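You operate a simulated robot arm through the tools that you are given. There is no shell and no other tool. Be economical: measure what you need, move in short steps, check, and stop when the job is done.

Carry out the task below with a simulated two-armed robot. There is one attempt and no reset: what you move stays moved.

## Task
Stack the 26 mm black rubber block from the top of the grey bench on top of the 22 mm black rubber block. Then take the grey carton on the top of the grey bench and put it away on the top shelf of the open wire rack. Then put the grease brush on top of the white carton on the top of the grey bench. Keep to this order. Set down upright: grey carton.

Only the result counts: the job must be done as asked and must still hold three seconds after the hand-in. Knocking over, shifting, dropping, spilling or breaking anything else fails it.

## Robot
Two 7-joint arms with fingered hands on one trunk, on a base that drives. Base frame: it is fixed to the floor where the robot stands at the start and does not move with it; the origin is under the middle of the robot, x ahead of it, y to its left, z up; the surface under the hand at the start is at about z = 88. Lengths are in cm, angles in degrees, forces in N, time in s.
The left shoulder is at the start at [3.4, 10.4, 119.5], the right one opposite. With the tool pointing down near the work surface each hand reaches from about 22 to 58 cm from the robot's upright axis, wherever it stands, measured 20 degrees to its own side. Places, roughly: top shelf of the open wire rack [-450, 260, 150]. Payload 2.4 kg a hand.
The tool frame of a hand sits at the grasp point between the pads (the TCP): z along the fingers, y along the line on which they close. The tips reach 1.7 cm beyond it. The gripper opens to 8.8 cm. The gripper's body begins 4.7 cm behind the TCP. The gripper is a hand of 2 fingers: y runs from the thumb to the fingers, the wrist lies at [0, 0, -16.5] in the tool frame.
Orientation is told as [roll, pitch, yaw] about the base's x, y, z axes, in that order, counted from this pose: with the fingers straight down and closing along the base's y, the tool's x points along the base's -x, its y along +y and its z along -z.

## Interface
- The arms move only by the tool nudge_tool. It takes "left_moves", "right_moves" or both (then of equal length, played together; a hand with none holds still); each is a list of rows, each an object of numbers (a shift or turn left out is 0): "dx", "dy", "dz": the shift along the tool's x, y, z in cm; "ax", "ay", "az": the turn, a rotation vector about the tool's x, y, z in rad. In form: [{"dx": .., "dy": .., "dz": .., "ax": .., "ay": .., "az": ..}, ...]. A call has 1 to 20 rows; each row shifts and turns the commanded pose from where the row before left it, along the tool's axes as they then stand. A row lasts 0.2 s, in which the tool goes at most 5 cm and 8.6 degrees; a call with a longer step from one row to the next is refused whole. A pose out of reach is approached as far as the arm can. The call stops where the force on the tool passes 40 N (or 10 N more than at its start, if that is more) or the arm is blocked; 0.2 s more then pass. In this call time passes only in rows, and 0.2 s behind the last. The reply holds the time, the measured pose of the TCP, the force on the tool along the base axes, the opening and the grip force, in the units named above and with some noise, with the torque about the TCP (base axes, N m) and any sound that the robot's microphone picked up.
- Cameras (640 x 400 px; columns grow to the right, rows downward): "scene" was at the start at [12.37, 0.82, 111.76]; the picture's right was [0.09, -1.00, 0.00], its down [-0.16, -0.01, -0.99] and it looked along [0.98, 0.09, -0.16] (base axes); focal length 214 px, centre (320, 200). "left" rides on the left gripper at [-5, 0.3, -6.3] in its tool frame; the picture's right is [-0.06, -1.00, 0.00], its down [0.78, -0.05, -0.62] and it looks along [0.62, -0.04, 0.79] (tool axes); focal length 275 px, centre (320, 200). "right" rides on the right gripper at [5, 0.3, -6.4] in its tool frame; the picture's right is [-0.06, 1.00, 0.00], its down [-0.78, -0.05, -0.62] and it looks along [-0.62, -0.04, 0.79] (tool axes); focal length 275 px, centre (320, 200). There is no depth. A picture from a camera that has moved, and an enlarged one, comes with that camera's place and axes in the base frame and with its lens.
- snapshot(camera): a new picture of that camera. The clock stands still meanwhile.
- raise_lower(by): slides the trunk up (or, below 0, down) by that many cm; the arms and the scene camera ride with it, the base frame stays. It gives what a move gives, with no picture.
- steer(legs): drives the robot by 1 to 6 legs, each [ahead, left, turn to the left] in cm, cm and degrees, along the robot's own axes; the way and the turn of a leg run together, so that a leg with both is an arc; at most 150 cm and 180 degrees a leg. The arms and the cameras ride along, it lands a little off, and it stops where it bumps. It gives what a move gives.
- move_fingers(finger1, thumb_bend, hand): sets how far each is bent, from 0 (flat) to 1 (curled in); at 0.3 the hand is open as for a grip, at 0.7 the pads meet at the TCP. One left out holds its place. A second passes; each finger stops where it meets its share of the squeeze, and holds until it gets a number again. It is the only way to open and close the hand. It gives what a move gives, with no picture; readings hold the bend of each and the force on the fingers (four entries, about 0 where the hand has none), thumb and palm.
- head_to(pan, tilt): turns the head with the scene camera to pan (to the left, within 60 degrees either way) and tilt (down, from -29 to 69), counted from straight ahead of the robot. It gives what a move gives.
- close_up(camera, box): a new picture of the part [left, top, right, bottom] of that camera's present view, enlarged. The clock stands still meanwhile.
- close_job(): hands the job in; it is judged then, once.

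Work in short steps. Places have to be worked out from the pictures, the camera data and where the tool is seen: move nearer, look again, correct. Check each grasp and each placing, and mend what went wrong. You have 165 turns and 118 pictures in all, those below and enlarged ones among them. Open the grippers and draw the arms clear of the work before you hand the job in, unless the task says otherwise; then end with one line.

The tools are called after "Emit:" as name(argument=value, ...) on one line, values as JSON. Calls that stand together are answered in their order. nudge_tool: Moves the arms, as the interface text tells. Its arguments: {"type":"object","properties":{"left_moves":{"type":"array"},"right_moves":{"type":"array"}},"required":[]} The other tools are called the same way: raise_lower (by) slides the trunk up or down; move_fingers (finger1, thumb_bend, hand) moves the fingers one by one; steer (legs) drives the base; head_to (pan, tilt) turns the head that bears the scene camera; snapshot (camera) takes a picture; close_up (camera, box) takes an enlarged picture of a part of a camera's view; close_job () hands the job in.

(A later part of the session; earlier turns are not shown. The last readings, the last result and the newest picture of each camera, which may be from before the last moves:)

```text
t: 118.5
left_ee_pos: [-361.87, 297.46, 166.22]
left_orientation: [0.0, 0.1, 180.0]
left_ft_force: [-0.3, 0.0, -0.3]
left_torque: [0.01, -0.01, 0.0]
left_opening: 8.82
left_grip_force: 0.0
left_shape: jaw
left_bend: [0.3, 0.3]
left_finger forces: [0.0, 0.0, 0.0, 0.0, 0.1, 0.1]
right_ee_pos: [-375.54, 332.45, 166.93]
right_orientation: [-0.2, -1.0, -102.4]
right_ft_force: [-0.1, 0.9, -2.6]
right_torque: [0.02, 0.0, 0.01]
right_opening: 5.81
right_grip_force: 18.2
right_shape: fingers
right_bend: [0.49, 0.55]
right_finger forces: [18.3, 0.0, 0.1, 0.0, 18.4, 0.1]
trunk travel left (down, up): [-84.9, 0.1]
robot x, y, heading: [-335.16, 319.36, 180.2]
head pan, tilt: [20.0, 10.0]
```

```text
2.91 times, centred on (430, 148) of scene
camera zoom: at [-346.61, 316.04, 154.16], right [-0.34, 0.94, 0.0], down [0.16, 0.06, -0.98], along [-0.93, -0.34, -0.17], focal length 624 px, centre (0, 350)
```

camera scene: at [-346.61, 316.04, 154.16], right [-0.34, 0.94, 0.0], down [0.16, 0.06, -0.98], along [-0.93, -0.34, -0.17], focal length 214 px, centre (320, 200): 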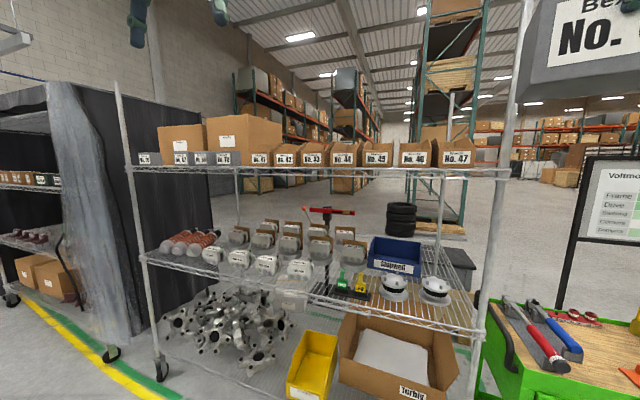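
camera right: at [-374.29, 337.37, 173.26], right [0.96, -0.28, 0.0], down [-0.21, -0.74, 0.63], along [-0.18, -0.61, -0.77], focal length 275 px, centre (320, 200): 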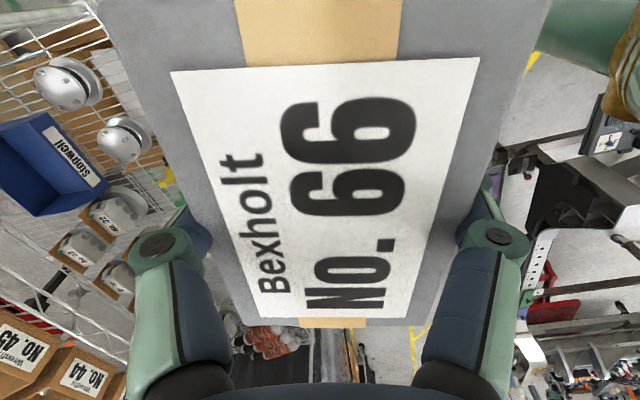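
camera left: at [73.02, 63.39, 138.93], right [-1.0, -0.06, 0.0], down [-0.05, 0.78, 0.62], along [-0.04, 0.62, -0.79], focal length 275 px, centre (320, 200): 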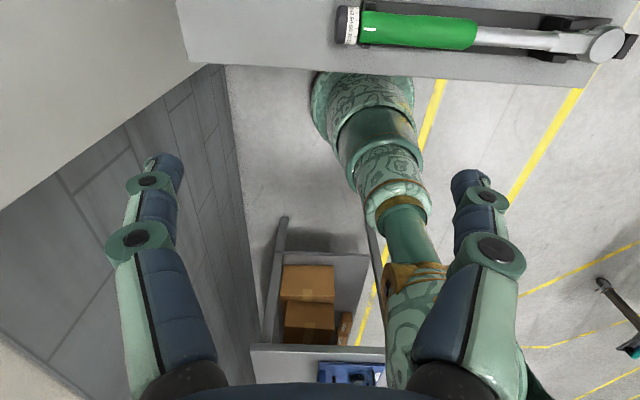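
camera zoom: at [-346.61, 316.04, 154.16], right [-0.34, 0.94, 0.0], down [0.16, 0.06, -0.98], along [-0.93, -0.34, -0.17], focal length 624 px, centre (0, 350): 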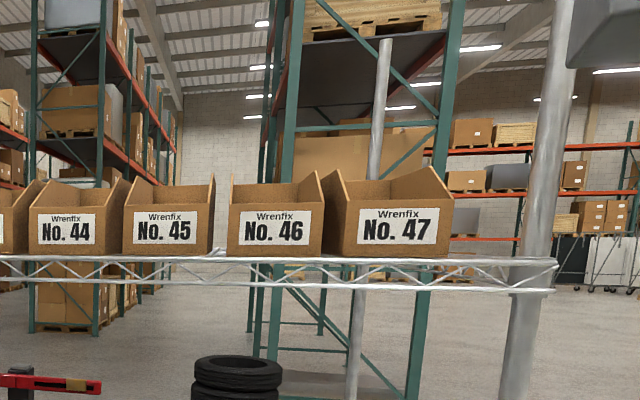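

There is a free slot between grey cartons No. 65 and No. 67 (y≈167–188), exactly where No. 66 belongs. I'll drive nearer and along the rack toward it.

Emit:
steer(legs=[[38, 0, 0], [0, 140, 0], [0, 14, 0]])

Emit:
head_to(pan=0, tilt=12)

Emit:
snapshot(camera="scene")

```text
t: 128.4
left_ee_pos: [-407.67, 145.71, 166.19]
left_orientation: [0.0, 0.0, 176.2]
left_ft_force: [0.3, -0.6, 0.4]
left_torque: [-0.01, 0.01, -0.02]
left_opening: 8.79
left_grip_force: 0.0
left_shape: jaw
left_bend: [0.3, 0.3]
left_finger forces: [0.0, 0.0, 0.1, 0.0, 0.0, 0.0]
right_ee_pos: [-419.09, 181.56, 167.14]
right_orientation: [-0.2, -0.9, -106.1]
right_ft_force: [-0.2, 0.5, -2.4]
right_torque: [0.02, 0.03, 0.0]
right_opening: 5.8
right_grip_force: 18.3
right_shape: fingers
right_bend: [0.49, 0.55]
right_finger forces: [18.3, 0.0, 0.0, 0.0, 18.5, 0.1]
trunk travel left (down, up): [-84.9, 0.1]
robot x, y, heading: [-379.89, 165.81, 176.5]
head pan, tilt: [20.0, 10.0]
```

```text
t: 129.3
left_ee_pos: [-407.59, 145.8, 166.21]
left_orientation: [0.0, 0.0, 176.2]
left_ft_force: [0.2, -0.8, 0.2]
left_torque: [-0.01, 0.02, 0.03]
left_opening: 8.8
left_grip_force: 0.1
left_shape: jaw
left_bend: [0.3, 0.3]
left_finger forces: [0.0, 0.1, 0.0, 0.1, 0.0, 0.2]
right_ee_pos: [-419.13, 181.6, 166.99]
right_orientation: [-0.2, -0.9, -106.0]
right_ft_force: [0.6, 0.7, -2.8]
right_torque: [0.01, 0.03, 0.0]
right_opening: 5.79
right_grip_force: 18.8
right_shape: fingers
right_bend: [0.49, 0.55]
right_finger forces: [18.4, 0.0, 0.0, 0.1, 18.5, 0.0]
trunk travel left (down, up): [-84.9, 0.1]
robot x, y, heading: [-379.63, 165.47, 176.2]
head pan, tilt: [0.0, 12.0]
```

```text
57 pictures are left
camera scene: at [-391.59, 166.49, 153.84], right [0.06, 1.0, 0.0], down [0.21, -0.01, -0.98], along [-0.98, 0.06, -0.21], focal length 214 px, centre (320, 200)
```

scene: 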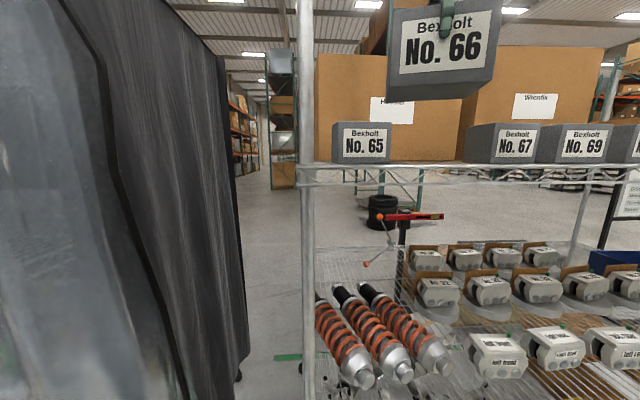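

I'm closer now; the slot between 65 and 67 is at y≈182–202. Zooming to judge shelf height and the depth in front of the box behind.

Emit:
close_up(camera="scene", box=[320, 110, 480, 210])

Emit:
close_up(camera="scene", box=[380, 140, 540, 200])

```text
4.00 times, centred on (400, 160) of scene
camera zoom: at [-391.59, 166.49, 153.84], right [0.06, 1.0, 0.0], down [0.21, -0.01, -0.98], along [-0.98, 0.06, -0.21], focal length 858 px, centre (0, 360)
```

zoom: 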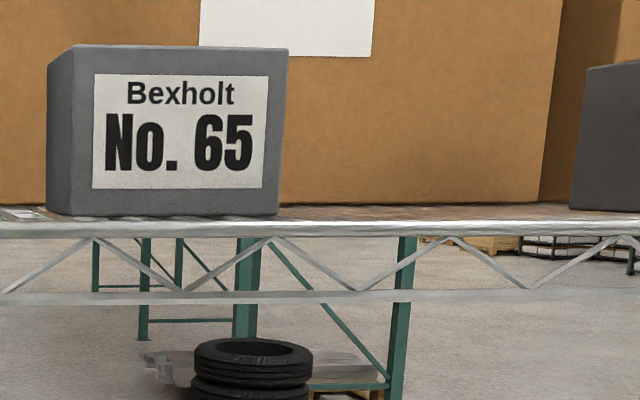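

```text
4.00 times, centred on (460, 170) of scene
camera zoom: at [-391.59, 166.49, 153.84], right [0.06, 1.0, 0.0], down [0.21, -0.01, -0.98], along [-0.98, 0.06, -0.21], focal length 858 px, centre (-240, 320)
```

zoom: 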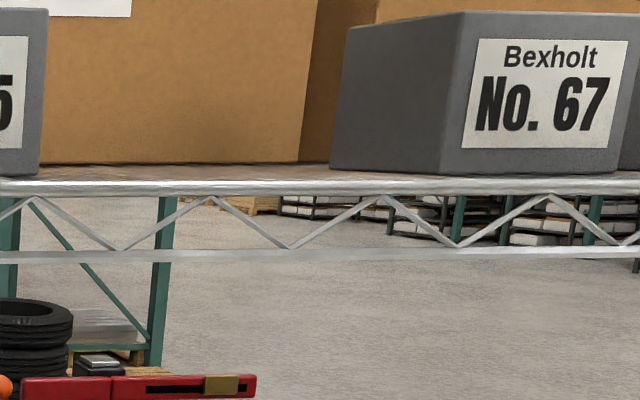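

Emit:
close_up(camera="scene", box=[360, 0, 520, 100])

```text
4.00 times, centred on (440, 50) of scene
camera zoom: at [-391.59, 166.49, 153.84], right [0.06, 1.0, 0.0], down [0.21, -0.01, -0.98], along [-0.98, 0.06, -0.21], focal length 858 px, centre (-160, 800)
```

zoom: 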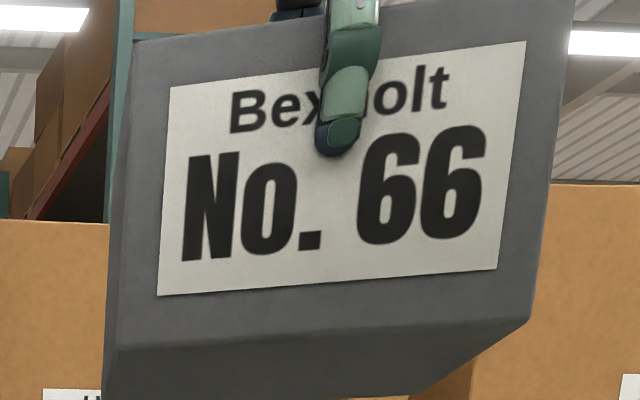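

Estimates: shelf top z≈152, cartons' front at x≈-435, slot centre y≈193.5. I'll align the carton's yaw, tuck the left hand back, then square up and shift the base.

Emit:
nudge_tool(left_moves=[{"dx": 3, "dz": 0}, {"dx": 3}, {"dx": 2}], right_moves=[{"az": -0.108}, {"az": -0.108}, {"dz": -1}])

Emit:
steer(legs=[[0, 0, 3.8], [0, -14.5, 0]])

Emit:
head_to(pan=-8, tilt=12)

Emit:
snapshot(camera="scene")

```text
t: 130.1
left_ee_pos: [-399.31, 145.13, 166.11]
left_orientation: [0.0, 0.0, 176.3]
left_ft_force: [-0.2, 0.3, -0.5]
left_torque: [0.0, 0.04, -0.01]
left_opening: 8.78
left_grip_force: 0.2
left_shape: jaw
left_bend: [0.3, 0.3]
left_finger forces: [0.1, 0.1, 0.1, 0.0, 0.0, 0.2]
right_ee_pos: [-418.92, 181.41, 168.19]
right_orientation: [-0.6, -0.9, -93.7]
right_ft_force: [-0.5, -0.1, -2.0]
right_torque: [0.02, 0.02, -0.01]
right_opening: 5.78
right_grip_force: 18.1
right_shape: fingers
right_bend: [0.49, 0.55]
right_finger forces: [18.3, 0.1, 0.0, 0.0, 18.5, 0.0]
trunk travel left (down, up): [-84.9, 0.1]
robot x, y, heading: [-380.05, 166.14, 176.6]
head pan, tilt: [0.0, 12.0]
```

```text
t: 131.9
left_ee_pos: [-398.19, 158.45, 166.16]
left_orientation: [0.0, 0.0, 179.9]
left_ft_force: [-0.9, -0.1, 0.0]
left_torque: [-0.02, -0.02, 0.0]
left_opening: 8.8
left_grip_force: 0.1
left_shape: jaw
left_bend: [0.3, 0.3]
left_finger forces: [0.0, 0.0, 0.0, 0.0, 0.0, 0.1]
right_ee_pos: [-419.88, 193.32, 168.03]
right_orientation: [-0.5, -0.9, -90.1]
right_ft_force: [0.9, -0.1, -2.4]
right_torque: [0.0, 0.01, 0.0]
right_opening: 5.81
right_grip_force: 18.6
right_shape: fingers
right_bend: [0.49, 0.55]
right_finger forces: [18.2, 0.0, 0.0, 0.1, 18.5, 0.1]
trunk travel left (down, up): [-84.9, 0.1]
robot x, y, heading: [-379.84, 179.87, 179.9]
head pan, tilt: [0.0, 12.0]
```

```text
t: 132.6
left_ee_pos: [-398.19, 158.54, 166.23]
left_orientation: [-0.1, 0.0, 179.9]
left_ft_force: [0.4, -0.5, -0.5]
left_torque: [-0.01, 0.0, 0.01]
left_opening: 8.79
left_grip_force: 0.2
left_shape: jaw
left_bend: [0.3, 0.3]
left_finger forces: [0.1, 0.1, 0.0, 0.0, 0.0, 0.0]
right_ee_pos: [-420.0, 193.36, 167.96]
right_orientation: [-0.6, -0.9, -90.1]
right_ft_force: [-0.2, 0.1, -3.3]
right_torque: [0.0, 0.02, -0.02]
right_opening: 5.79
right_grip_force: 18.4
right_shape: fingers
right_bend: [0.49, 0.55]
right_finger forces: [18.3, 0.1, 0.0, 0.0, 18.3, 0.0]
trunk travel left (down, up): [-84.9, 0.1]
robot x, y, heading: [-379.85, 179.97, 180.1]
head pan, tilt: [-8.0, 12.0]
```

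```text
53 pictures are left
camera scene: at [-391.52, 181.4, 153.83], right [0.14, 0.99, 0.0], down [0.21, -0.03, -0.98], along [-0.97, 0.14, -0.21], focal length 214 px, centre (320, 200)
```

scene: 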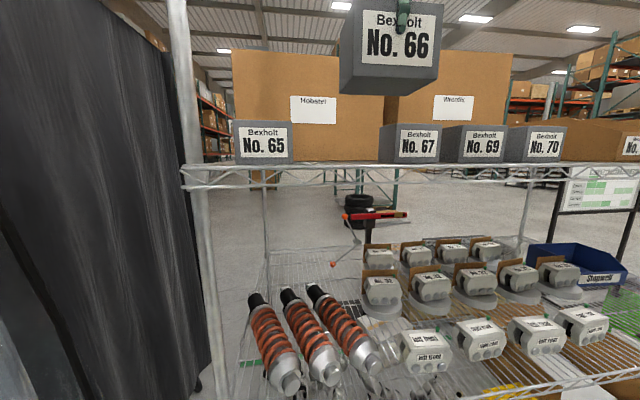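

Triangulation: cartons' front x≈-433, slot y≈182–204 centred 193.4; hand is at y 193.4. Driving 10 cm ahead.

Emit:
steer(legs=[[10, 0, 0]])

Emit:
nudge_tool(right_moves=[{"dy": 2.5}, {"dy": 2.5}, {"dy": 2}])

Emit:
snapshot(camera="scene")

Emit:
snapshot(camera="right")

```text
t: 133.7
left_ee_pos: [-408.39, 158.44, 166.11]
left_orientation: [0.1, 0.0, 179.9]
left_ft_force: [0.1, -0.1, 0.0]
left_torque: [0.02, -0.01, 0.03]
left_opening: 8.78
left_grip_force: 0.0
left_shape: jaw
left_bend: [0.3, 0.3]
left_finger forces: [0.0, 0.0, 0.0, 0.1, 0.0, 0.0]
right_ee_pos: [-430.13, 193.34, 168.03]
right_orientation: [-0.5, -0.9, -90.2]
right_ft_force: [-0.1, -0.5, -2.7]
right_torque: [0.02, 0.03, -0.01]
right_opening: 5.81
right_grip_force: 18.2
right_shape: fingers
right_bend: [0.49, 0.55]
right_finger forces: [18.5, 0.0, 0.0, 0.1, 18.6, 0.0]
trunk travel left (down, up): [-84.9, 0.1]
robot x, y, heading: [-389.71, 180.1, 179.6]
head pan, tilt: [-8.0, 12.0]
```

```text
t: 134.5
left_ee_pos: [-408.1, 158.45, 166.05]
left_orientation: [0.0, -0.1, 179.9]
left_ft_force: [-0.4, 0.7, 0.3]
left_torque: [0.01, 0.0, 0.0]
left_opening: 8.77
left_grip_force: 0.0
left_shape: jaw
left_bend: [0.3, 0.3]
left_finger forces: [0.1, 0.0, 0.1, 0.1, 0.0, 0.0]
right_ee_pos: [-422.82, 193.48, 167.86]
right_orientation: [-0.5, -1.0, -90.1]
right_ft_force: [1.2, 1.1, -3.2]
right_torque: [-0.05, -0.02, 0.01]
right_opening: 5.77
right_grip_force: 18.4
right_shape: fingers
right_bend: [0.49, 0.55]
right_finger forces: [18.4, 0.0, 0.0, 0.1, 18.5, 0.0]
trunk travel left (down, up): [-84.9, 0.1]
robot x, y, heading: [-389.43, 179.8, 179.8]
head pan, tilt: [-8.0, 12.0]
```

```text
52 pictures are left
camera scene: at [-401.52, 181.4, 153.84], right [0.14, 0.99, 0.0], down [0.21, -0.03, -0.98], along [-0.97, 0.14, -0.21], focal length 214 px, centre (320, 200)
```

scene: 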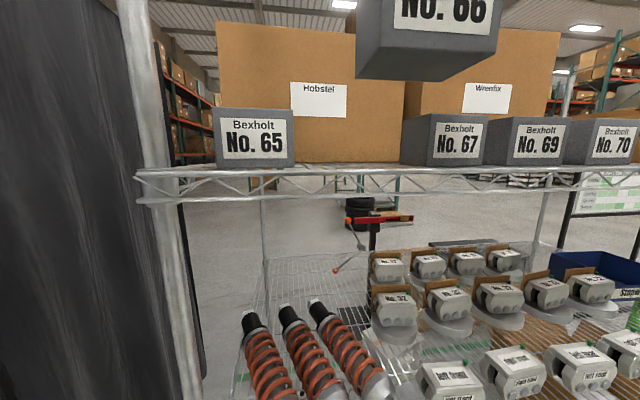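

```text
51 pictures are left
camera right: at [-422.58, 198.58, 174.09], right [1.0, -0.06, -0.01], down [-0.04, -0.77, 0.63], along [-0.05, -0.63, -0.77], focal length 275 px, centre (320, 200)
```

right: 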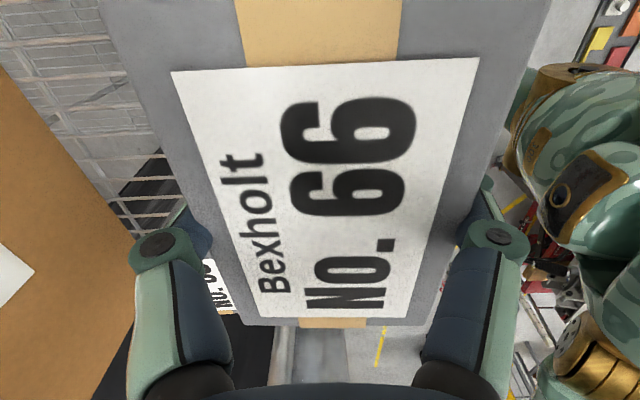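

Tool y points +x here, so I must go the other way: dy −14.5.

Emit:
nudge_tool(right_moves=[{"dy": -3.5}, {"dy": -3.5}, {"dy": -3.5}, {"dy": -3.5}])

Emit:
snapshot(camera="scene")

Emit:
snapshot(camera="right")

```text
t: 135.5
left_ee_pos: [-408.37, 158.2, 166.1]
left_orientation: [0.0, 0.0, 180.0]
left_ft_force: [0.0, 0.2, -0.4]
left_torque: [-0.02, -0.01, -0.02]
left_opening: 8.79
left_grip_force: 0.0
left_shape: jaw
left_bend: [0.3, 0.3]
left_finger forces: [0.0, 0.1, 0.0, 0.1, 0.0, 0.0]
right_ee_pos: [-437.27, 193.19, 168.08]
right_orientation: [-0.4, -0.9, -90.1]
right_ft_force: [-0.2, -0.8, -3.1]
right_torque: [0.01, 0.05, 0.0]
right_opening: 5.81
right_grip_force: 17.9
right_shape: fingers
right_bend: [0.49, 0.55]
right_finger forces: [18.1, 0.0, 0.0, 0.0, 18.2, 0.1]
trunk travel left (down, up): [-84.9, 0.1]
robot x, y, heading: [-389.69, 180.15, 179.7]
head pan, tilt: [-8.0, 12.0]
```

```text
50 pictures are left
camera scene: at [-401.71, 181.23, 153.83], right [0.14, 0.99, 0.0], down [0.21, -0.03, -0.98], along [-0.97, 0.14, -0.21], focal length 214 px, centre (320, 200)
```

scene: 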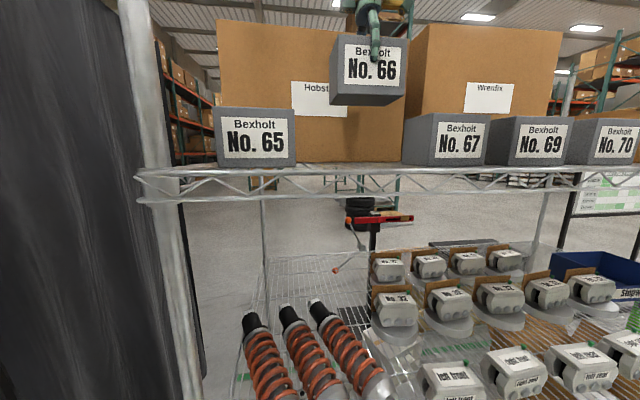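

```text
49 pictures are left
camera right: at [-437.02, 198.25, 174.37], right [1.0, -0.06, -0.01], down [-0.04, -0.78, 0.63], along [-0.04, -0.63, -0.78], focal length 275 px, centre (320, 200)
```

right: 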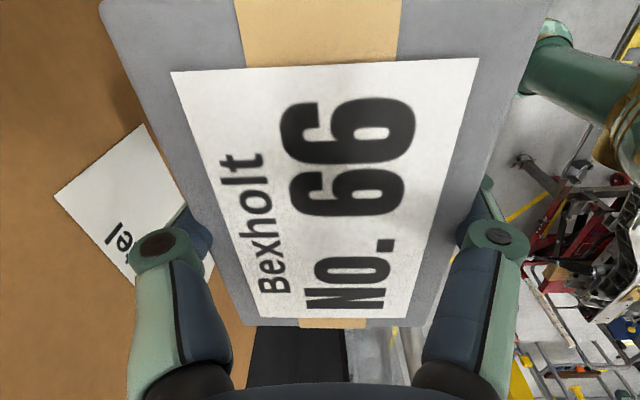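

66 is lined up between 65 and 67 with ≈5.7 cm each side. Lowering toward the shelf.

Emit:
nudge_tool(right_moves=[{"dz": 3}, {"dz": 3}, {"dz": 2}])

Emit:
snapshot(camera="scene")

Emit:
close_up(camera="scene", box=[280, 100, 440, 200])

```text
t: 136.3
left_ee_pos: [-408.25, 158.54, 166.21]
left_orientation: [0.0, -0.1, 179.9]
left_ft_force: [-0.3, -0.2, -0.7]
left_torque: [-0.02, 0.01, 0.02]
left_opening: 8.79
left_grip_force: 0.0
left_shape: jaw
left_bend: [0.3, 0.3]
left_finger forces: [0.0, 0.0, 0.0, 0.1, 0.1, 0.1]
right_ee_pos: [-437.26, 193.28, 160.37]
right_orientation: [-0.5, -1.0, -90.2]
right_ft_force: [0.0, 0.9, -3.1]
right_torque: [-0.01, 0.0, 0.0]
right_opening: 5.77
right_grip_force: 17.6
right_shape: fingers
right_bend: [0.49, 0.55]
right_finger forces: [18.0, 0.0, 0.0, 0.1, 18.3, 0.0]
trunk travel left (down, up): [-84.9, 0.1]
robot x, y, heading: [-389.61, 180.15, 179.7]
head pan, tilt: [-8.0, 12.0]
```

```text
48 pictures are left
camera scene: at [-401.64, 181.43, 153.83], right [0.14, 0.99, 0.0], down [0.21, -0.03, -0.98], along [-0.97, 0.14, -0.21], focal length 214 px, centre (320, 200)
```

scene: 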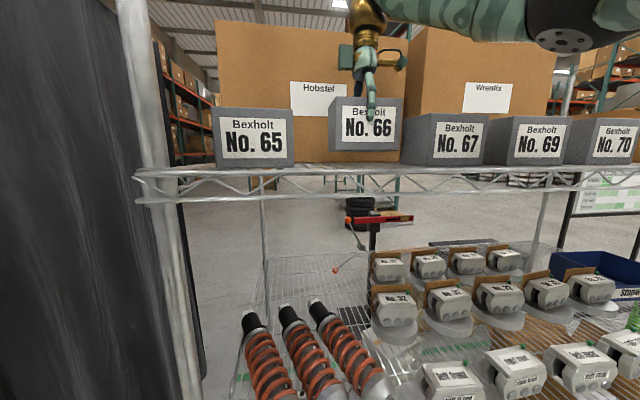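

```text
4.00 times, centred on (360, 150) of scene
camera zoom: at [-401.64, 181.43, 153.83], right [0.14, 0.99, 0.0], down [0.21, -0.03, -0.98], along [-0.97, 0.14, -0.21], focal length 858 px, centre (160, 400)
```

zoom: 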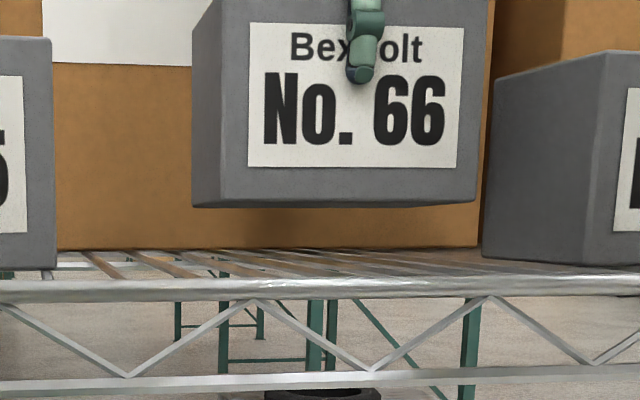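

About 2.3 cm remain. Lowering in small steps.

Emit:
nudge_tool(right_moves=[{"dz": 1}, {"dz": 0.6}, {"dz": 0.3}])

Emit:
close_up(camera="scene", box=[280, 100, 440, 200])

```text
t: 137.1
left_ee_pos: [-408.32, 158.44, 166.21]
left_orientation: [0.0, 0.0, 179.9]
left_ft_force: [-0.1, 0.3, 0.8]
left_torque: [0.01, 0.02, 0.0]
left_opening: 8.78
left_grip_force: 0.1
left_shape: jaw
left_bend: [0.3, 0.3]
left_finger forces: [0.1, 0.1, 0.1, 0.0, 0.1, 0.1]
right_ee_pos: [-437.17, 193.34, 158.33]
right_orientation: [-0.5, -0.9, -90.1]
right_ft_force: [0.3, 0.2, -1.7]
right_torque: [-0.01, -0.01, -0.02]
right_opening: 5.8
right_grip_force: 18.4
right_shape: fingers
right_bend: [0.49, 0.55]
right_finger forces: [18.0, 0.0, 0.0, 0.0, 18.2, 0.0]
trunk travel left (down, up): [-84.9, 0.1]
robot x, y, heading: [-389.73, 180.33, 179.7]
head pan, tilt: [-8.0, 12.0]
```

```text
4.00 times, centred on (360, 150) of scene
camera zoom: at [-401.62, 181.38, 153.84], right [0.14, 0.99, 0.0], down [0.21, -0.03, -0.98], along [-0.97, 0.14, -0.21], focal length 858 px, centre (160, 400)
```

zoom: 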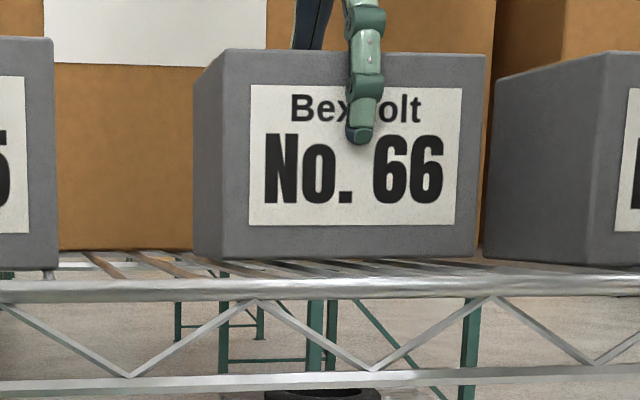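

Very near the shelf; a few more 0.2 cm steps until contact.

Emit:
nudge_tool(right_moves=[{"dz": 0.2}, {"dz": 0.15}])

```text
t: 137.7
left_ee_pos: [-408.22, 158.53, 166.2]
left_orientation: [0.0, 0.1, 179.9]
left_ft_force: [0.5, -1.1, 0.3]
left_torque: [0.01, 0.0, 0.02]
left_opening: 8.79
left_grip_force: 0.0
left_shape: jaw
left_bend: [0.3, 0.3]
left_finger forces: [0.0, 0.0, 0.0, 0.0, 0.0, 0.0]
right_ee_pos: [-436.99, 193.29, 157.99]
right_orientation: [-0.6, -0.9, -90.2]
right_ft_force: [-0.6, 0.5, 10.0]
right_torque: [-0.01, 0.28, -0.02]
right_opening: 5.78
right_grip_force: 18.8
right_shape: fingers
right_bend: [0.5, 0.55]
right_finger forces: [18.7, 0.0, 0.0, 0.1, 19.2, 0.1]
trunk travel left (down, up): [-84.9, 0.1]
robot x, y, heading: [-389.73, 180.18, 179.7]
head pan, tilt: [-8.0, 12.0]
```

Contact (≈13 N on shelf). Opening the fingers.

Emit:
move_fingers(hand="right", finger1=0.2, thumb_bend=0.2)

Emit:
nudge_tool(right_moves=[{"dz": -1.5}, {"dz": -3}, {"dz": -4}, {"dz": -3}])

Emit:
snapshot(camera="right")

Emit:
snapshot(camera="scene")

```text
t: 138.7
left_ee_pos: [-408.3, 158.4, 166.19]
left_orientation: [0.0, 0.0, 179.9]
left_ft_force: [-0.8, -0.5, 0.4]
left_torque: [-0.01, -0.01, 0.0]
left_opening: 8.79
left_grip_force: 0.1
left_shape: jaw
left_bend: [0.3, 0.3]
left_finger forces: [0.0, 0.1, 0.0, 0.0, 0.0, 0.1]
right_ee_pos: [-436.99, 193.22, 157.79]
right_orientation: [-0.5, -0.9, -90.1]
right_ft_force: [-0.6, 0.0, -0.2]
right_torque: [0.02, -0.02, 0.0]
right_opening: 9.74
right_grip_force: 0.0
right_shape: fingers
right_bend: [0.2, 0.2]
right_finger forces: [0.1, 0.1, 0.1, 0.1, 0.0, 0.0]
trunk travel left (down, up): [-84.9, 0.1]
robot x, y, heading: [-389.77, 180.2, 179.8]
head pan, tilt: [-8.0, 12.0]
```

```text
t: 139.7
left_ee_pos: [-408.17, 158.36, 166.13]
left_orientation: [-0.1, -0.1, 179.9]
left_ft_force: [-0.8, -0.2, -0.3]
left_torque: [-0.03, 0.0, 0.02]
left_opening: 8.77
left_grip_force: 0.0
left_shape: jaw
left_bend: [0.3, 0.3]
left_finger forces: [0.0, 0.0, 0.0, 0.0, 0.0, 0.1]
right_ee_pos: [-436.88, 193.45, 169.32]
right_orientation: [-0.4, -0.9, -90.1]
right_ft_force: [1.0, -0.4, -0.7]
right_torque: [0.01, -0.02, -0.02]
right_opening: 9.75
right_grip_force: 0.0
right_shape: fingers
right_bend: [0.2, 0.2]
right_finger forces: [0.0, 0.0, 0.0, 0.1, 0.0, 0.0]
trunk travel left (down, up): [-84.9, 0.1]
robot x, y, heading: [-390.11, 179.95, 179.7]
head pan, tilt: [-8.0, 12.0]
```

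```text
45 pictures are left
camera right: at [-436.59, 198.47, 175.6], right [1.0, -0.06, -0.01], down [-0.04, -0.77, 0.63], along [-0.05, -0.63, -0.78], focal length 275 px, centre (320, 200)
```

right: 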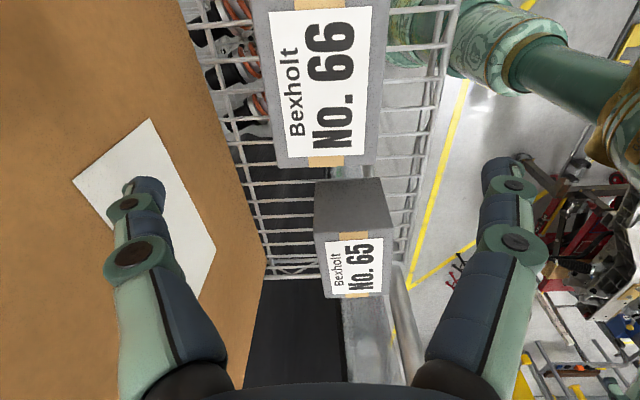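

```text
44 pictures are left
camera scene: at [-401.55, 181.29, 153.84], right [0.14, 0.99, 0.0], down [0.21, -0.03, -0.98], along [-0.97, 0.14, -0.21], focal length 214 px, centre (320, 200)
```

scene: 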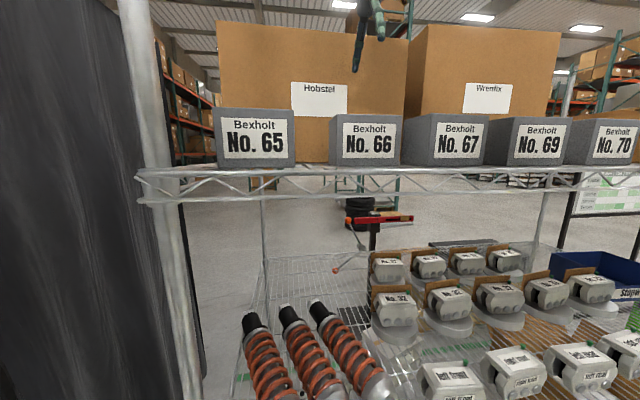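

No. 66 stands upright and neatly between 65 and 67. Now backing away and returning the way I came.

Emit:
steer(legs=[[-12, 0, 0], [0, -140, 0], [-35, 0, 0], [0, 0, 180], [150, 0, 0]])

Emit:
head_to(pan=0, tilt=20)

Emit:
snapshot(camera="scene")

```text
t: 163.4
left_ee_pos: [-175.67, 324.04, 166.19]
left_orientation: [0.0, 0.0, -5.6]
left_ft_force: [0.0, 0.6, 0.2]
left_torque: [0.02, 0.0, 0.01]
left_opening: 8.8
left_grip_force: 0.0
left_shape: jaw
left_bend: [0.3, 0.3]
left_finger forces: [0.0, 0.0, 0.1, 0.0, 0.0, 0.0]
right_ee_pos: [-150.45, 286.53, 169.16]
right_orientation: [-0.5, -0.9, 84.3]
right_ft_force: [0.6, 0.1, -0.1]
right_torque: [-0.02, 0.04, 0.04]
right_opening: 9.76
right_grip_force: 0.1
right_shape: fingers
right_bend: [0.2, 0.2]
right_finger forces: [0.0, 0.0, 0.1, 0.0, 0.1, 0.1]
trunk travel left (down, up): [-84.9, 0.1]
robot x, y, heading: [-196.44, 304.3, -5.8]
head pan, tilt: [-8.0, 12.0]
```

```text
t: 164.1
left_ee_pos: [-175.64, 324.05, 166.22]
left_orientation: [0.0, 0.0, -5.5]
left_ft_force: [0.4, 0.3, -0.1]
left_torque: [0.01, -0.03, 0.0]
left_opening: 8.78
left_grip_force: 0.1
left_shape: jaw
left_bend: [0.3, 0.3]
left_finger forces: [0.0, 0.0, 0.0, 0.1, 0.1, 0.0]
right_ee_pos: [-150.44, 286.56, 169.12]
right_orientation: [-0.6, -0.9, 84.5]
right_ft_force: [-1.0, 0.0, 0.0]
right_torque: [-0.02, -0.01, -0.02]
right_opening: 9.74
right_grip_force: 0.0
right_shape: fingers
right_bend: [0.2, 0.2]
right_finger forces: [0.1, 0.1, 0.0, 0.0, 0.0, 0.1]
trunk travel left (down, up): [-84.9, 0.1]
robot x, y, heading: [-195.67, 304.12, -5.6]
head pan, tilt: [0.0, 20.0]
```

```text
43 pictures are left
camera scene: at [-183.87, 303.11, 152.54], right [-0.1, -1.0, 0.0], down [-0.34, 0.03, -0.94], along [0.94, -0.09, -0.34], focal length 214 px, centre (320, 200)
```

scene: 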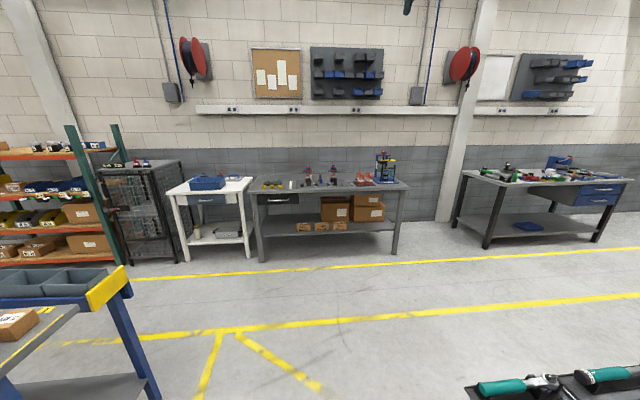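

Clear. Continue back to the bench front.

Emit:
steer(legs=[[0, 0, 5.6], [150, 0, 0], [0, 0, -90], [150, 0, 0], [145, 0, 0], [0, 0, 90]])

Emit:
head_to(pan=0, tilt=30)

Emit:
snapshot(camera="scene")

```text
t: 193.8
left_ee_pos: [-44.9, 24.88, 166.29]
left_orientation: [0.0, 0.0, -6.0]
left_ft_force: [0.2, 0.0, -0.9]
left_torque: [-0.02, -0.03, -0.01]
left_opening: 8.8
left_grip_force: 0.2
left_shape: jaw
left_bend: [0.3, 0.3]
left_finger forces: [0.0, 0.0, 0.0, 0.0, 0.0, 0.0]
right_ee_pos: [-19.9, -13.07, 169.21]
right_orientation: [-0.6, -0.9, 84.1]
right_ft_force: [0.0, -0.1, -0.4]
right_torque: [0.0, -0.01, 0.02]
right_opening: 9.75
right_grip_force: 0.1
right_shape: fingers
right_bend: [0.2, 0.2]
right_finger forces: [0.0, 0.0, 0.0, 0.0, 0.1, 0.1]
trunk travel left (down, up): [-84.9, 0.1]
robot x, y, heading: [-64.93, 5.05, -6.1]
head pan, tilt: [0.0, 20.0]
```

```text
t: 194.5
left_ee_pos: [-44.83, 24.84, 166.19]
left_orientation: [0.0, 0.0, -5.9]
left_ft_force: [0.3, -0.2, 0.0]
left_torque: [0.01, 0.0, -0.01]
left_opening: 8.8
left_grip_force: 0.0
left_shape: jaw
left_bend: [0.3, 0.3]
left_finger forces: [0.0, 0.0, 0.0, 0.0, 0.0, 0.1]
right_ee_pos: [-19.94, -13.0, 169.15]
right_orientation: [-0.4, -0.9, 84.0]
right_ft_force: [0.6, 0.1, -0.4]
right_torque: [0.0, 0.01, -0.03]
right_opening: 9.74
right_grip_force: 0.1
right_shape: fingers
right_bend: [0.2, 0.2]
right_finger forces: [0.1, 0.0, 0.0, 0.0, 0.0, 0.0]
trunk travel left (down, up): [-84.9, 0.1]
robot x, y, heading: [-65.63, 5.18, -6.2]
head pan, tilt: [0.0, 30.0]
```

```text
42 pictures are left
camera scene: at [-53.51, 3.89, 150.93], right [-0.1, -0.99, 0.0], down [-0.5, 0.05, -0.87], along [0.86, -0.09, -0.5], focal length 214 px, centre (320, 200)
```

scene: 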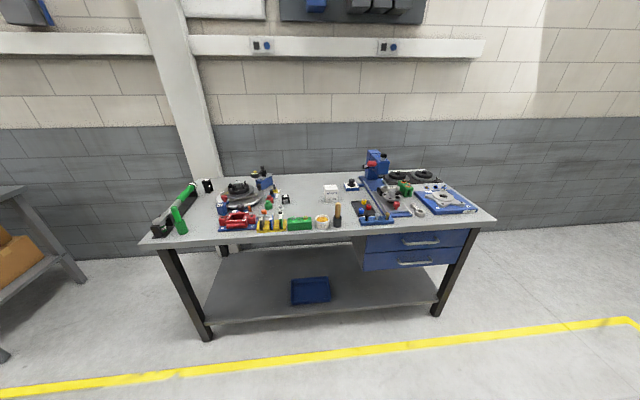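

Approach the bench again: lower the trunk and square up.

Emit:
raise_lower(by=-30)

Emit:
steer(legs=[[0, 0, 6.1], [64, 0, 0]])

Emit:
head_to(pan=-20, tilt=42)

Emit:
snapshot(camera="scene")

```text
t: 197.5
left_ee_pos: [-44.81, 24.79, 136.13]
left_orientation: [0.0, -0.1, -5.9]
left_ft_force: [-0.1, 0.6, 0.2]
left_torque: [0.01, -0.01, 0.04]
left_opening: 8.8
left_grip_force: 0.0
left_shape: jaw
left_bend: [0.3, 0.3]
left_finger forces: [0.0, 0.0, 0.0, 0.0, 0.0, 0.0]
right_ee_pos: [-19.96, -13.03, 139.24]
right_orientation: [-0.4, -0.9, 84.1]
right_ft_force: [0.0, -0.6, -0.3]
right_torque: [0.0, 0.01, -0.03]
right_opening: 9.72
right_grip_force: 0.0
right_shape: fingers
right_bend: [0.2, 0.2]
right_finger forces: [0.0, 0.0, 0.1, 0.1, 0.0, 0.1]
trunk travel left (down, up): [-54.9, 30.1]
robot x, y, heading: [-65.19, 4.79, -5.9]
head pan, tilt: [0.0, 30.0]
```

```text
t: 201.7
left_ee_pos: [18.14, 26.69, 136.03]
left_orientation: [0.0, 0.0, -0.2]
left_ft_force: [-0.4, -0.6, 0.0]
left_torque: [0.0, 0.0, -0.01]
left_opening: 8.78
left_grip_force: 0.0
left_shape: jaw
left_bend: [0.3, 0.3]
left_finger forces: [0.1, 0.0, 0.0, 0.0, 0.0, 0.1]
right_ee_pos: [46.77, -8.45, 139.22]
right_orientation: [-0.5, -0.9, 89.8]
right_ft_force: [0.3, 0.3, -0.3]
right_torque: [0.04, 0.03, -0.06]
right_opening: 9.75
right_grip_force: 0.0
right_shape: fingers
right_bend: [0.2, 0.2]
right_finger forces: [0.0, 0.0, 0.1, 0.0, 0.0, 0.0]
trunk travel left (down, up): [-54.9, 30.1]
robot x, y, heading: [-0.23, 4.75, -0.2]
head pan, tilt: [0.0, 30.0]
```

```text
t: 202.5
left_ee_pos: [18.1, 26.73, 136.07]
left_orientation: [-0.1, 0.0, -0.2]
left_ft_force: [0.4, -1.2, 0.2]
left_torque: [0.01, 0.01, 0.02]
left_opening: 8.8
left_grip_force: 0.2
left_shape: jaw
left_bend: [0.3, 0.3]
left_finger forces: [0.0, 0.1, 0.0, 0.0, 0.0, 0.0]
right_ee_pos: [46.74, -8.37, 139.21]
right_orientation: [-0.5, -0.9, 89.8]
right_ft_force: [-0.6, -0.4, -0.2]
right_torque: [0.02, -0.02, 0.0]
right_opening: 9.75
right_grip_force: 0.1
right_shape: fingers
right_bend: [0.2, 0.2]
right_finger forces: [0.1, 0.1, 0.0, 0.0, 0.0, 0.1]
trunk travel left (down, up): [-54.9, 30.1]
robot x, y, heading: [-0.5, 5.05, 0.1]
head pan, tilt: [-20.0, 42.0]
```

```text
41 pictures are left
camera scene: at [10.52, 2.2, 119.05], right [-0.34, -0.94, 0.0], down [-0.63, 0.23, -0.74], along [0.7, -0.26, -0.67], focal length 214 px, centre (320, 200)
```

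scene: 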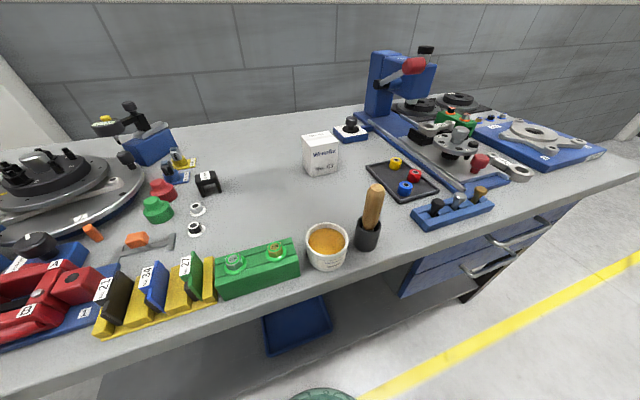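

Emit:
close_up(camera="scene", box=[290, 160, 450, 280])

Emit:
close_up(camera="scene", box=[270, 110, 350, 190])

Emit:
snapshot(camera="right")

```text
3.33 times, centred on (370, 220) of scene
camera zoom: at [10.52, 2.2, 119.05], right [-0.34, -0.94, 0.0], down [-0.63, 0.23, -0.74], along [0.7, -0.26, -0.67], focal length 715 px, centre (153, 133)
```

zoom: 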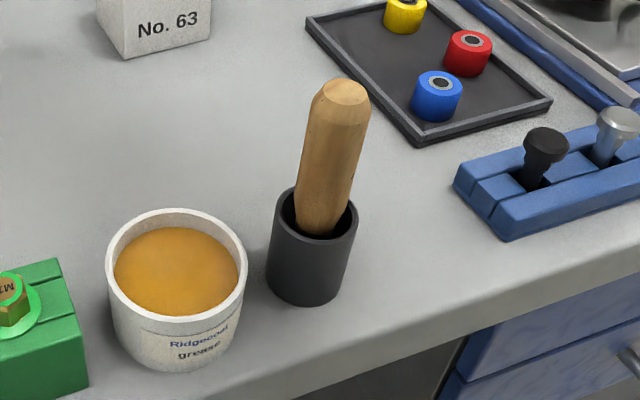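

```text
5.00 times, centred on (310, 150) of scene
camera zoom: at [10.52, 2.2, 119.05], right [-0.34, -0.94, 0.0], down [-0.63, 0.23, -0.74], along [0.7, -0.26, -0.67], focal length 1072 px, centre (370, 450)
```

zoom: 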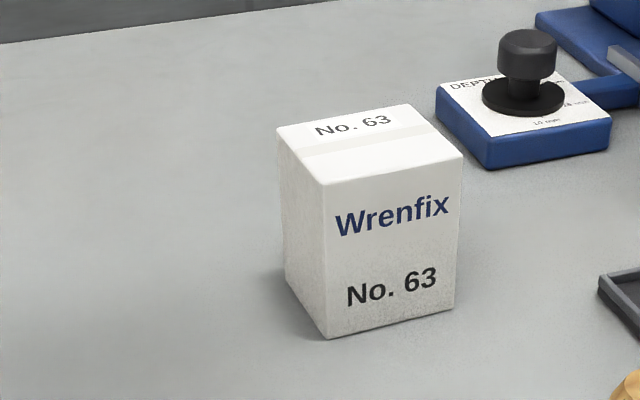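

```text
38 pictures are left
camera right: at [46.27, -13.51, 145.51], right [-1.0, 0.07, -0.01], down [0.05, 0.77, 0.63], along [0.05, 0.63, -0.78], focal length 275 px, centre (320, 200)
```

right: 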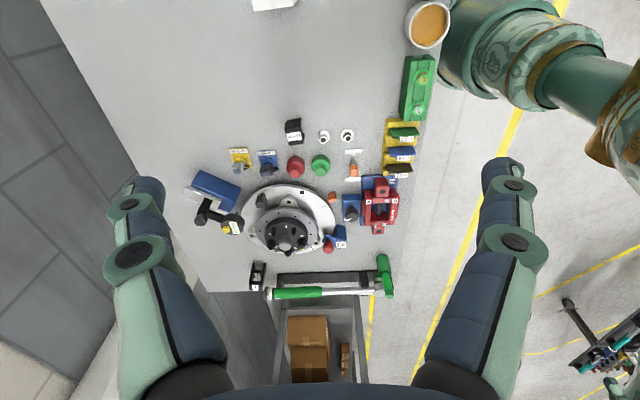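

The brush stands nearly vertically in its holder at ≈(29.5,-13.3), exposed from z≈94 to 100.3. Plan: grasp it with the tool horizontal (pointing +x), pull up, then pitch down so the brush lies flat on the white carton (top ≈ x51–57, y −10.6…−17.4, z 96.3). First back off and reorient the hand.

Emit:
steer(legs=[[-30, 0, 0]])

Emit:
nudge_tool(right_moves=[{"az": 0.143}, {"az": 0.143}, {"az": 0.143}, {"az": 0.143}, {"az": 0.143}, {"az": 0.143}, {"az": 0.143}, {"az": 0.143}, {"az": 0.143}, {"az": 0.143}, {"az": 0.14}])

Emit:
nudge_tool(right_moves=[{"ay": -0.143, "dx": 0.5}, {"ay": -0.143, "dx": 0.5}, {"ay": -0.143, "dx": 0.5}, {"ay": -0.143, "dx": 0.5}, {"ay": -0.143, "dx": 0.5}, {"ay": -0.143, "dx": 0.5}, {"ay": -0.143, "dx": 0.5}, {"ay": -0.143, "dx": 0.5}, {"ay": -0.143, "dx": 0.5}, {"ay": -0.143, "dx": 0.5}, {"ay": -0.14, "dx": 0.5}])

```text
t: 204.6
left_ee_pos: [-11.86, 26.76, 136.16]
left_orientation: [0.1, -0.1, -0.4]
left_ft_force: [0.3, -0.2, -0.3]
left_torque: [0.0, 0.01, 0.0]
left_opening: 8.79
left_grip_force: 0.0
left_shape: jaw
left_bend: [0.3, 0.3]
left_finger forces: [0.0, 0.1, 0.0, 0.0, 0.0, 0.0]
right_ee_pos: [16.74, -8.32, 139.31]
right_orientation: [-0.5, -0.9, 89.6]
right_ft_force: [-0.2, 0.2, -0.5]
right_torque: [-0.01, -0.04, 0.01]
right_opening: 9.74
right_grip_force: 0.0
right_shape: fingers
right_bend: [0.2, 0.2]
right_finger forces: [0.1, 0.1, 0.0, 0.0, 0.1, 0.0]
trunk travel left (down, up): [-54.9, 30.1]
robot x, y, heading: [-30.04, 5.38, -0.3]
head pan, tilt: [-20.0, 42.0]
```

```text
t: 206.9
left_ee_pos: [-11.8, 26.87, 136.14]
left_orientation: [0.0, 0.0, -0.4]
left_ft_force: [0.5, -0.1, -0.5]
left_torque: [0.01, 0.0, 0.0]
left_opening: 8.79
left_grip_force: 0.1
left_shape: jaw
left_bend: [0.3, 0.3]
left_finger forces: [0.0, 0.1, 0.0, 0.0, 0.0, 0.0]
right_ee_pos: [16.85, -8.44, 139.31]
right_orientation: [0.8, -0.6, -0.5]
right_ft_force: [-0.9, 0.1, 1.0]
right_torque: [-0.01, -0.01, -0.02]
right_opening: 9.76
right_grip_force: 0.1
right_shape: fingers
right_bend: [0.2, 0.2]
right_finger forces: [0.0, 0.0, 0.1, 0.1, 0.0, 0.1]
trunk travel left (down, up): [-54.9, 30.1]
robot x, y, heading: [-30.24, 4.96, -0.4]
head pan, tilt: [-20.0, 42.0]
```

```text
t: 209.3
left_ee_pos: [-11.69, 26.83, 136.19]
left_orientation: [0.1, 0.0, -0.4]
left_ft_force: [0.3, -0.8, 0.4]
left_torque: [0.02, 0.0, 0.0]
left_opening: 8.79
left_grip_force: 0.0
left_shape: jaw
left_bend: [0.3, 0.3]
left_finger forces: [0.0, 0.0, 0.0, 0.0, 0.1, 0.1]
right_ee_pos: [13.03, -8.34, 135.98]
right_orientation: [117.9, -88.9, -118.2]
right_ft_force: [-0.5, -0.1, -1.0]
right_torque: [0.02, 0.01, 0.02]
right_opening: 9.74
right_grip_force: 0.0
right_shape: fingers
right_bend: [0.2, 0.2]
right_finger forces: [0.0, 0.1, 0.0, 0.0, 0.1, 0.0]
trunk travel left (down, up): [-54.9, 30.1]
robot x, y, heading: [-30.38, 5.35, -0.7]
head pan, tilt: [-20.0, 42.0]
```

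Tool is horizontal. Lowering the trunk so the hand comes to z≈106 in front of the bench edge, then look.

Emit:
raise_lower(by=-30)

Emit:
nudge_tool(right_moves=[{"dy": -2.5}, {"dy": -2.5}])

Emit:
head_to(pan=-20, tilt=20)

Emit:
snapshot(camera="right")

Emit:
snapshot(camera="scene")

```text
t: 212.3
left_ee_pos: [-11.66, 26.73, 106.17]
left_orientation: [0.0, 0.0, -0.4]
left_ft_force: [-0.2, 0.3, 0.3]
left_torque: [-0.02, -0.02, -0.02]
left_opening: 8.76
left_grip_force: 0.0
left_shape: jaw
left_bend: [0.3, 0.3]
left_finger forces: [0.1, 0.1, 0.0, 0.0, 0.0, 0.1]
right_ee_pos: [12.96, -8.46, 106.03]
right_orientation: [114.1, -89.1, -114.5]
right_ft_force: [-0.8, 0.3, 0.0]
right_torque: [0.04, -0.01, 0.02]
right_opening: 9.72
right_grip_force: 0.1
right_shape: fingers
right_bend: [0.2, 0.2]
right_finger forces: [0.0, 0.1, 0.0, 0.0, 0.0, 0.1]
trunk travel left (down, up): [-24.9, 60.1]
robot x, y, heading: [-30.09, 5.34, -0.5]
head pan, tilt: [-20.0, 42.0]
```

```text
t: 212.9
left_ee_pos: [-11.78, 26.75, 106.12]
left_orientation: [-0.1, 0.0, -0.4]
left_ft_force: [0.2, 0.0, 0.2]
left_torque: [-0.01, 0.02, 0.03]
left_opening: 8.8
left_grip_force: 0.0
left_shape: jaw
left_bend: [0.3, 0.3]
left_finger forces: [0.0, 0.0, 0.0, 0.0, 0.0, 0.0]
right_ee_pos: [13.04, -13.42, 105.69]
right_orientation: [114.3, -89.0, -114.4]
right_ft_force: [0.0, 0.1, 0.3]
right_torque: [0.02, 0.03, -0.04]
right_opening: 9.76
right_grip_force: 0.0
right_shape: fingers
right_bend: [0.2, 0.2]
right_finger forces: [0.1, 0.0, 0.0, 0.0, 0.0, 0.0]
trunk travel left (down, up): [-24.9, 60.1]
robot x, y, heading: [-30.22, 5.33, -0.2]
head pan, tilt: [-20.0, 42.0]
```

```text
t: 213.8
left_ee_pos: [-11.73, 26.77, 106.1]
left_orientation: [0.0, 0.0, -0.5]
left_ft_force: [0.5, -0.5, 0.4]
left_torque: [0.01, 0.01, 0.01]
left_opening: 8.78
left_grip_force: 0.0
left_shape: jaw
left_bend: [0.3, 0.3]
left_finger forces: [0.1, 0.0, 0.1, 0.0, 0.0, 0.0]
right_ee_pos: [13.05, -13.36, 105.81]
right_orientation: [113.4, -89.0, -113.7]
right_ft_force: [-1.0, -0.2, 0.1]
right_torque: [0.03, -0.01, 0.0]
right_opening: 9.73
right_grip_force: 0.0
right_shape: fingers
right_bend: [0.2, 0.2]
right_finger forces: [0.0, 0.1, 0.1, 0.1, 0.1, 0.0]
trunk travel left (down, up): [-24.9, 60.1]
robot x, y, heading: [-30.51, 5.28, -0.3]
head pan, tilt: [-20.0, 20.0]
```

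```text
37 pictures are left
camera right: at [6.64, -12.99, 100.73], right [0.01, 1.0, 0.08], down [-0.62, -0.06, 0.78], along [0.78, -0.05, 0.62], focal length 275 px, centre (320, 200)
```

right: 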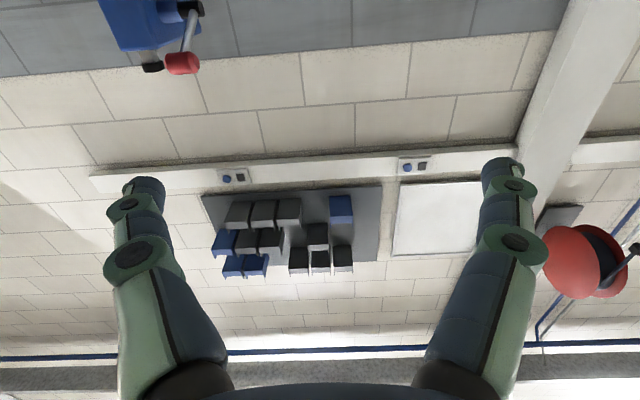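

```text
36 pictures are left
camera scene: at [-17.76, 1.97, 92.34], right [-0.35, -0.94, 0.0], down [-0.32, 0.12, -0.94], along [0.88, -0.33, -0.34], focal length 214 px, centre (320, 200)
```

scene: 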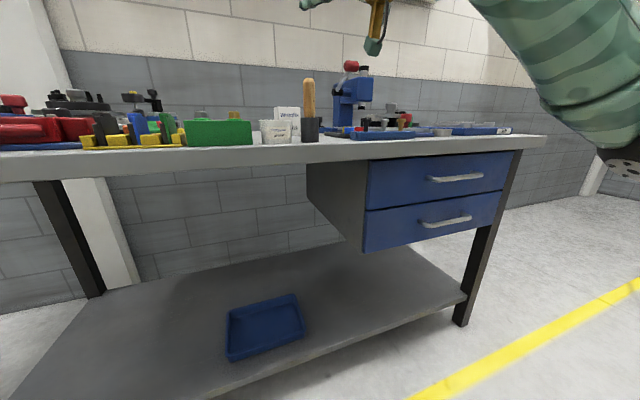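

Emit:
close_up(camera="scene", box=[240, 60, 400, 160])

```text
4.00 times, centred on (320, 110) of scene
camera zoom: at [-17.76, 1.97, 92.34], right [-0.35, -0.94, 0.0], down [-0.32, 0.12, -0.94], along [0.88, -0.33, -0.34], focal length 858 px, centre (320, 560)
```

zoom: 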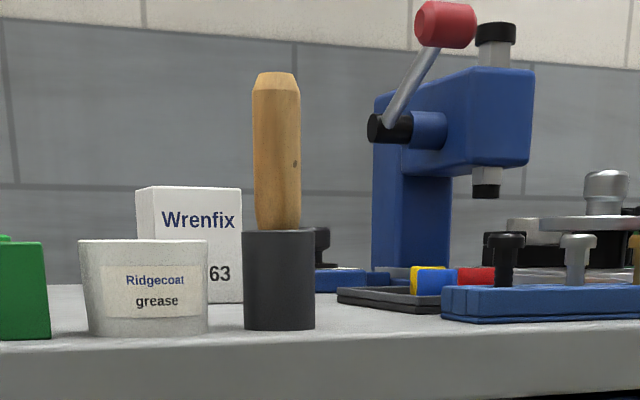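

Side view confirms: handle vertical at ≈(29.4,-13.1), spans z 93.3–100.9. Lower the hand to z≈98.8 and advance partway.

Emit:
nudge_tool(right_moves=[{"dx": 3.5}, {"dx": 3.5}, {"dz": 4}, {"dz": 3}])

Emit:
move_fingers(hand="right", finger1=0.35, thumb_bend=0.35)

Emit:
snapshot(camera="scene")

```text
t: 214.8
left_ee_pos: [-11.75, 26.8, 106.16]
left_orientation: [0.0, 0.1, -0.3]
left_ft_force: [0.0, 0.5, -0.3]
left_torque: [-0.01, -0.01, -0.01]
left_opening: 8.77
left_grip_force: 0.1
left_shape: jaw
left_bend: [0.3, 0.3]
left_finger forces: [0.0, 0.0, 0.0, 0.0, 0.0, 0.1]
right_ee_pos: [20.12, -13.23, 98.85]
right_orientation: [114.6, -89.0, -114.9]
right_ft_force: [0.3, 0.8, 0.1]
right_torque: [-0.01, -0.01, 0.01]
right_opening: 9.77
right_grip_force: 0.0
right_shape: fingers
right_bend: [0.2, 0.2]
right_finger forces: [0.0, 0.1, 0.0, 0.0, 0.1, 0.0]
trunk travel left (down, up): [-24.9, 60.1]
robot x, y, heading: [-30.48, 5.2, -0.6]
head pan, tilt: [-20.0, 20.0]
```

```text
t: 215.8
left_ee_pos: [-11.7, 26.76, 106.11]
left_orientation: [0.0, 0.0, -0.4]
left_ft_force: [-0.3, 0.1, -0.2]
left_torque: [0.0, 0.01, -0.02]
left_opening: 8.78
left_grip_force: 0.0
left_shape: jaw
left_bend: [0.3, 0.3]
left_finger forces: [0.0, 0.0, 0.0, 0.0, 0.0, 0.0]
right_ee_pos: [19.94, -13.37, 99.0]
right_orientation: [113.2, -89.0, -113.5]
right_ft_force: [0.2, 0.1, -0.4]
right_torque: [0.05, -0.04, 0.01]
right_opening: 7.36
right_grip_force: 0.0
right_shape: fingers
right_bend: [0.35, 0.35]
right_finger forces: [0.0, 0.0, 0.1, 0.0, 0.1, 0.1]
trunk travel left (down, up): [-24.9, 60.1]
robot x, y, heading: [-30.66, 5.3, -0.5]
head pan, tilt: [-20.0, 20.0]
```

```text
34 pictures are left
camera scene: at [-17.75, 1.97, 92.35], right [-0.35, -0.94, 0.0], down [-0.32, 0.12, -0.94], along [0.88, -0.33, -0.34], focal length 214 px, centre (320, 200)
```

scene: 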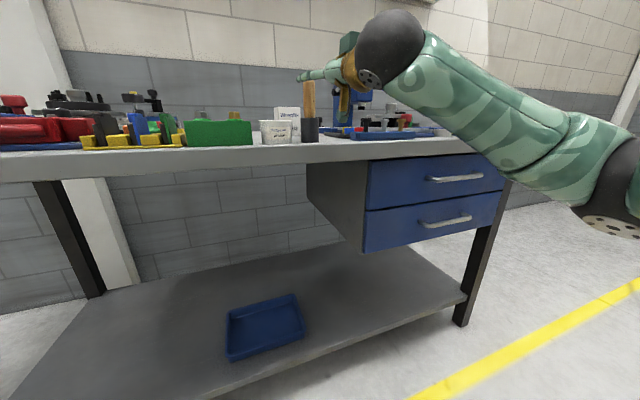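

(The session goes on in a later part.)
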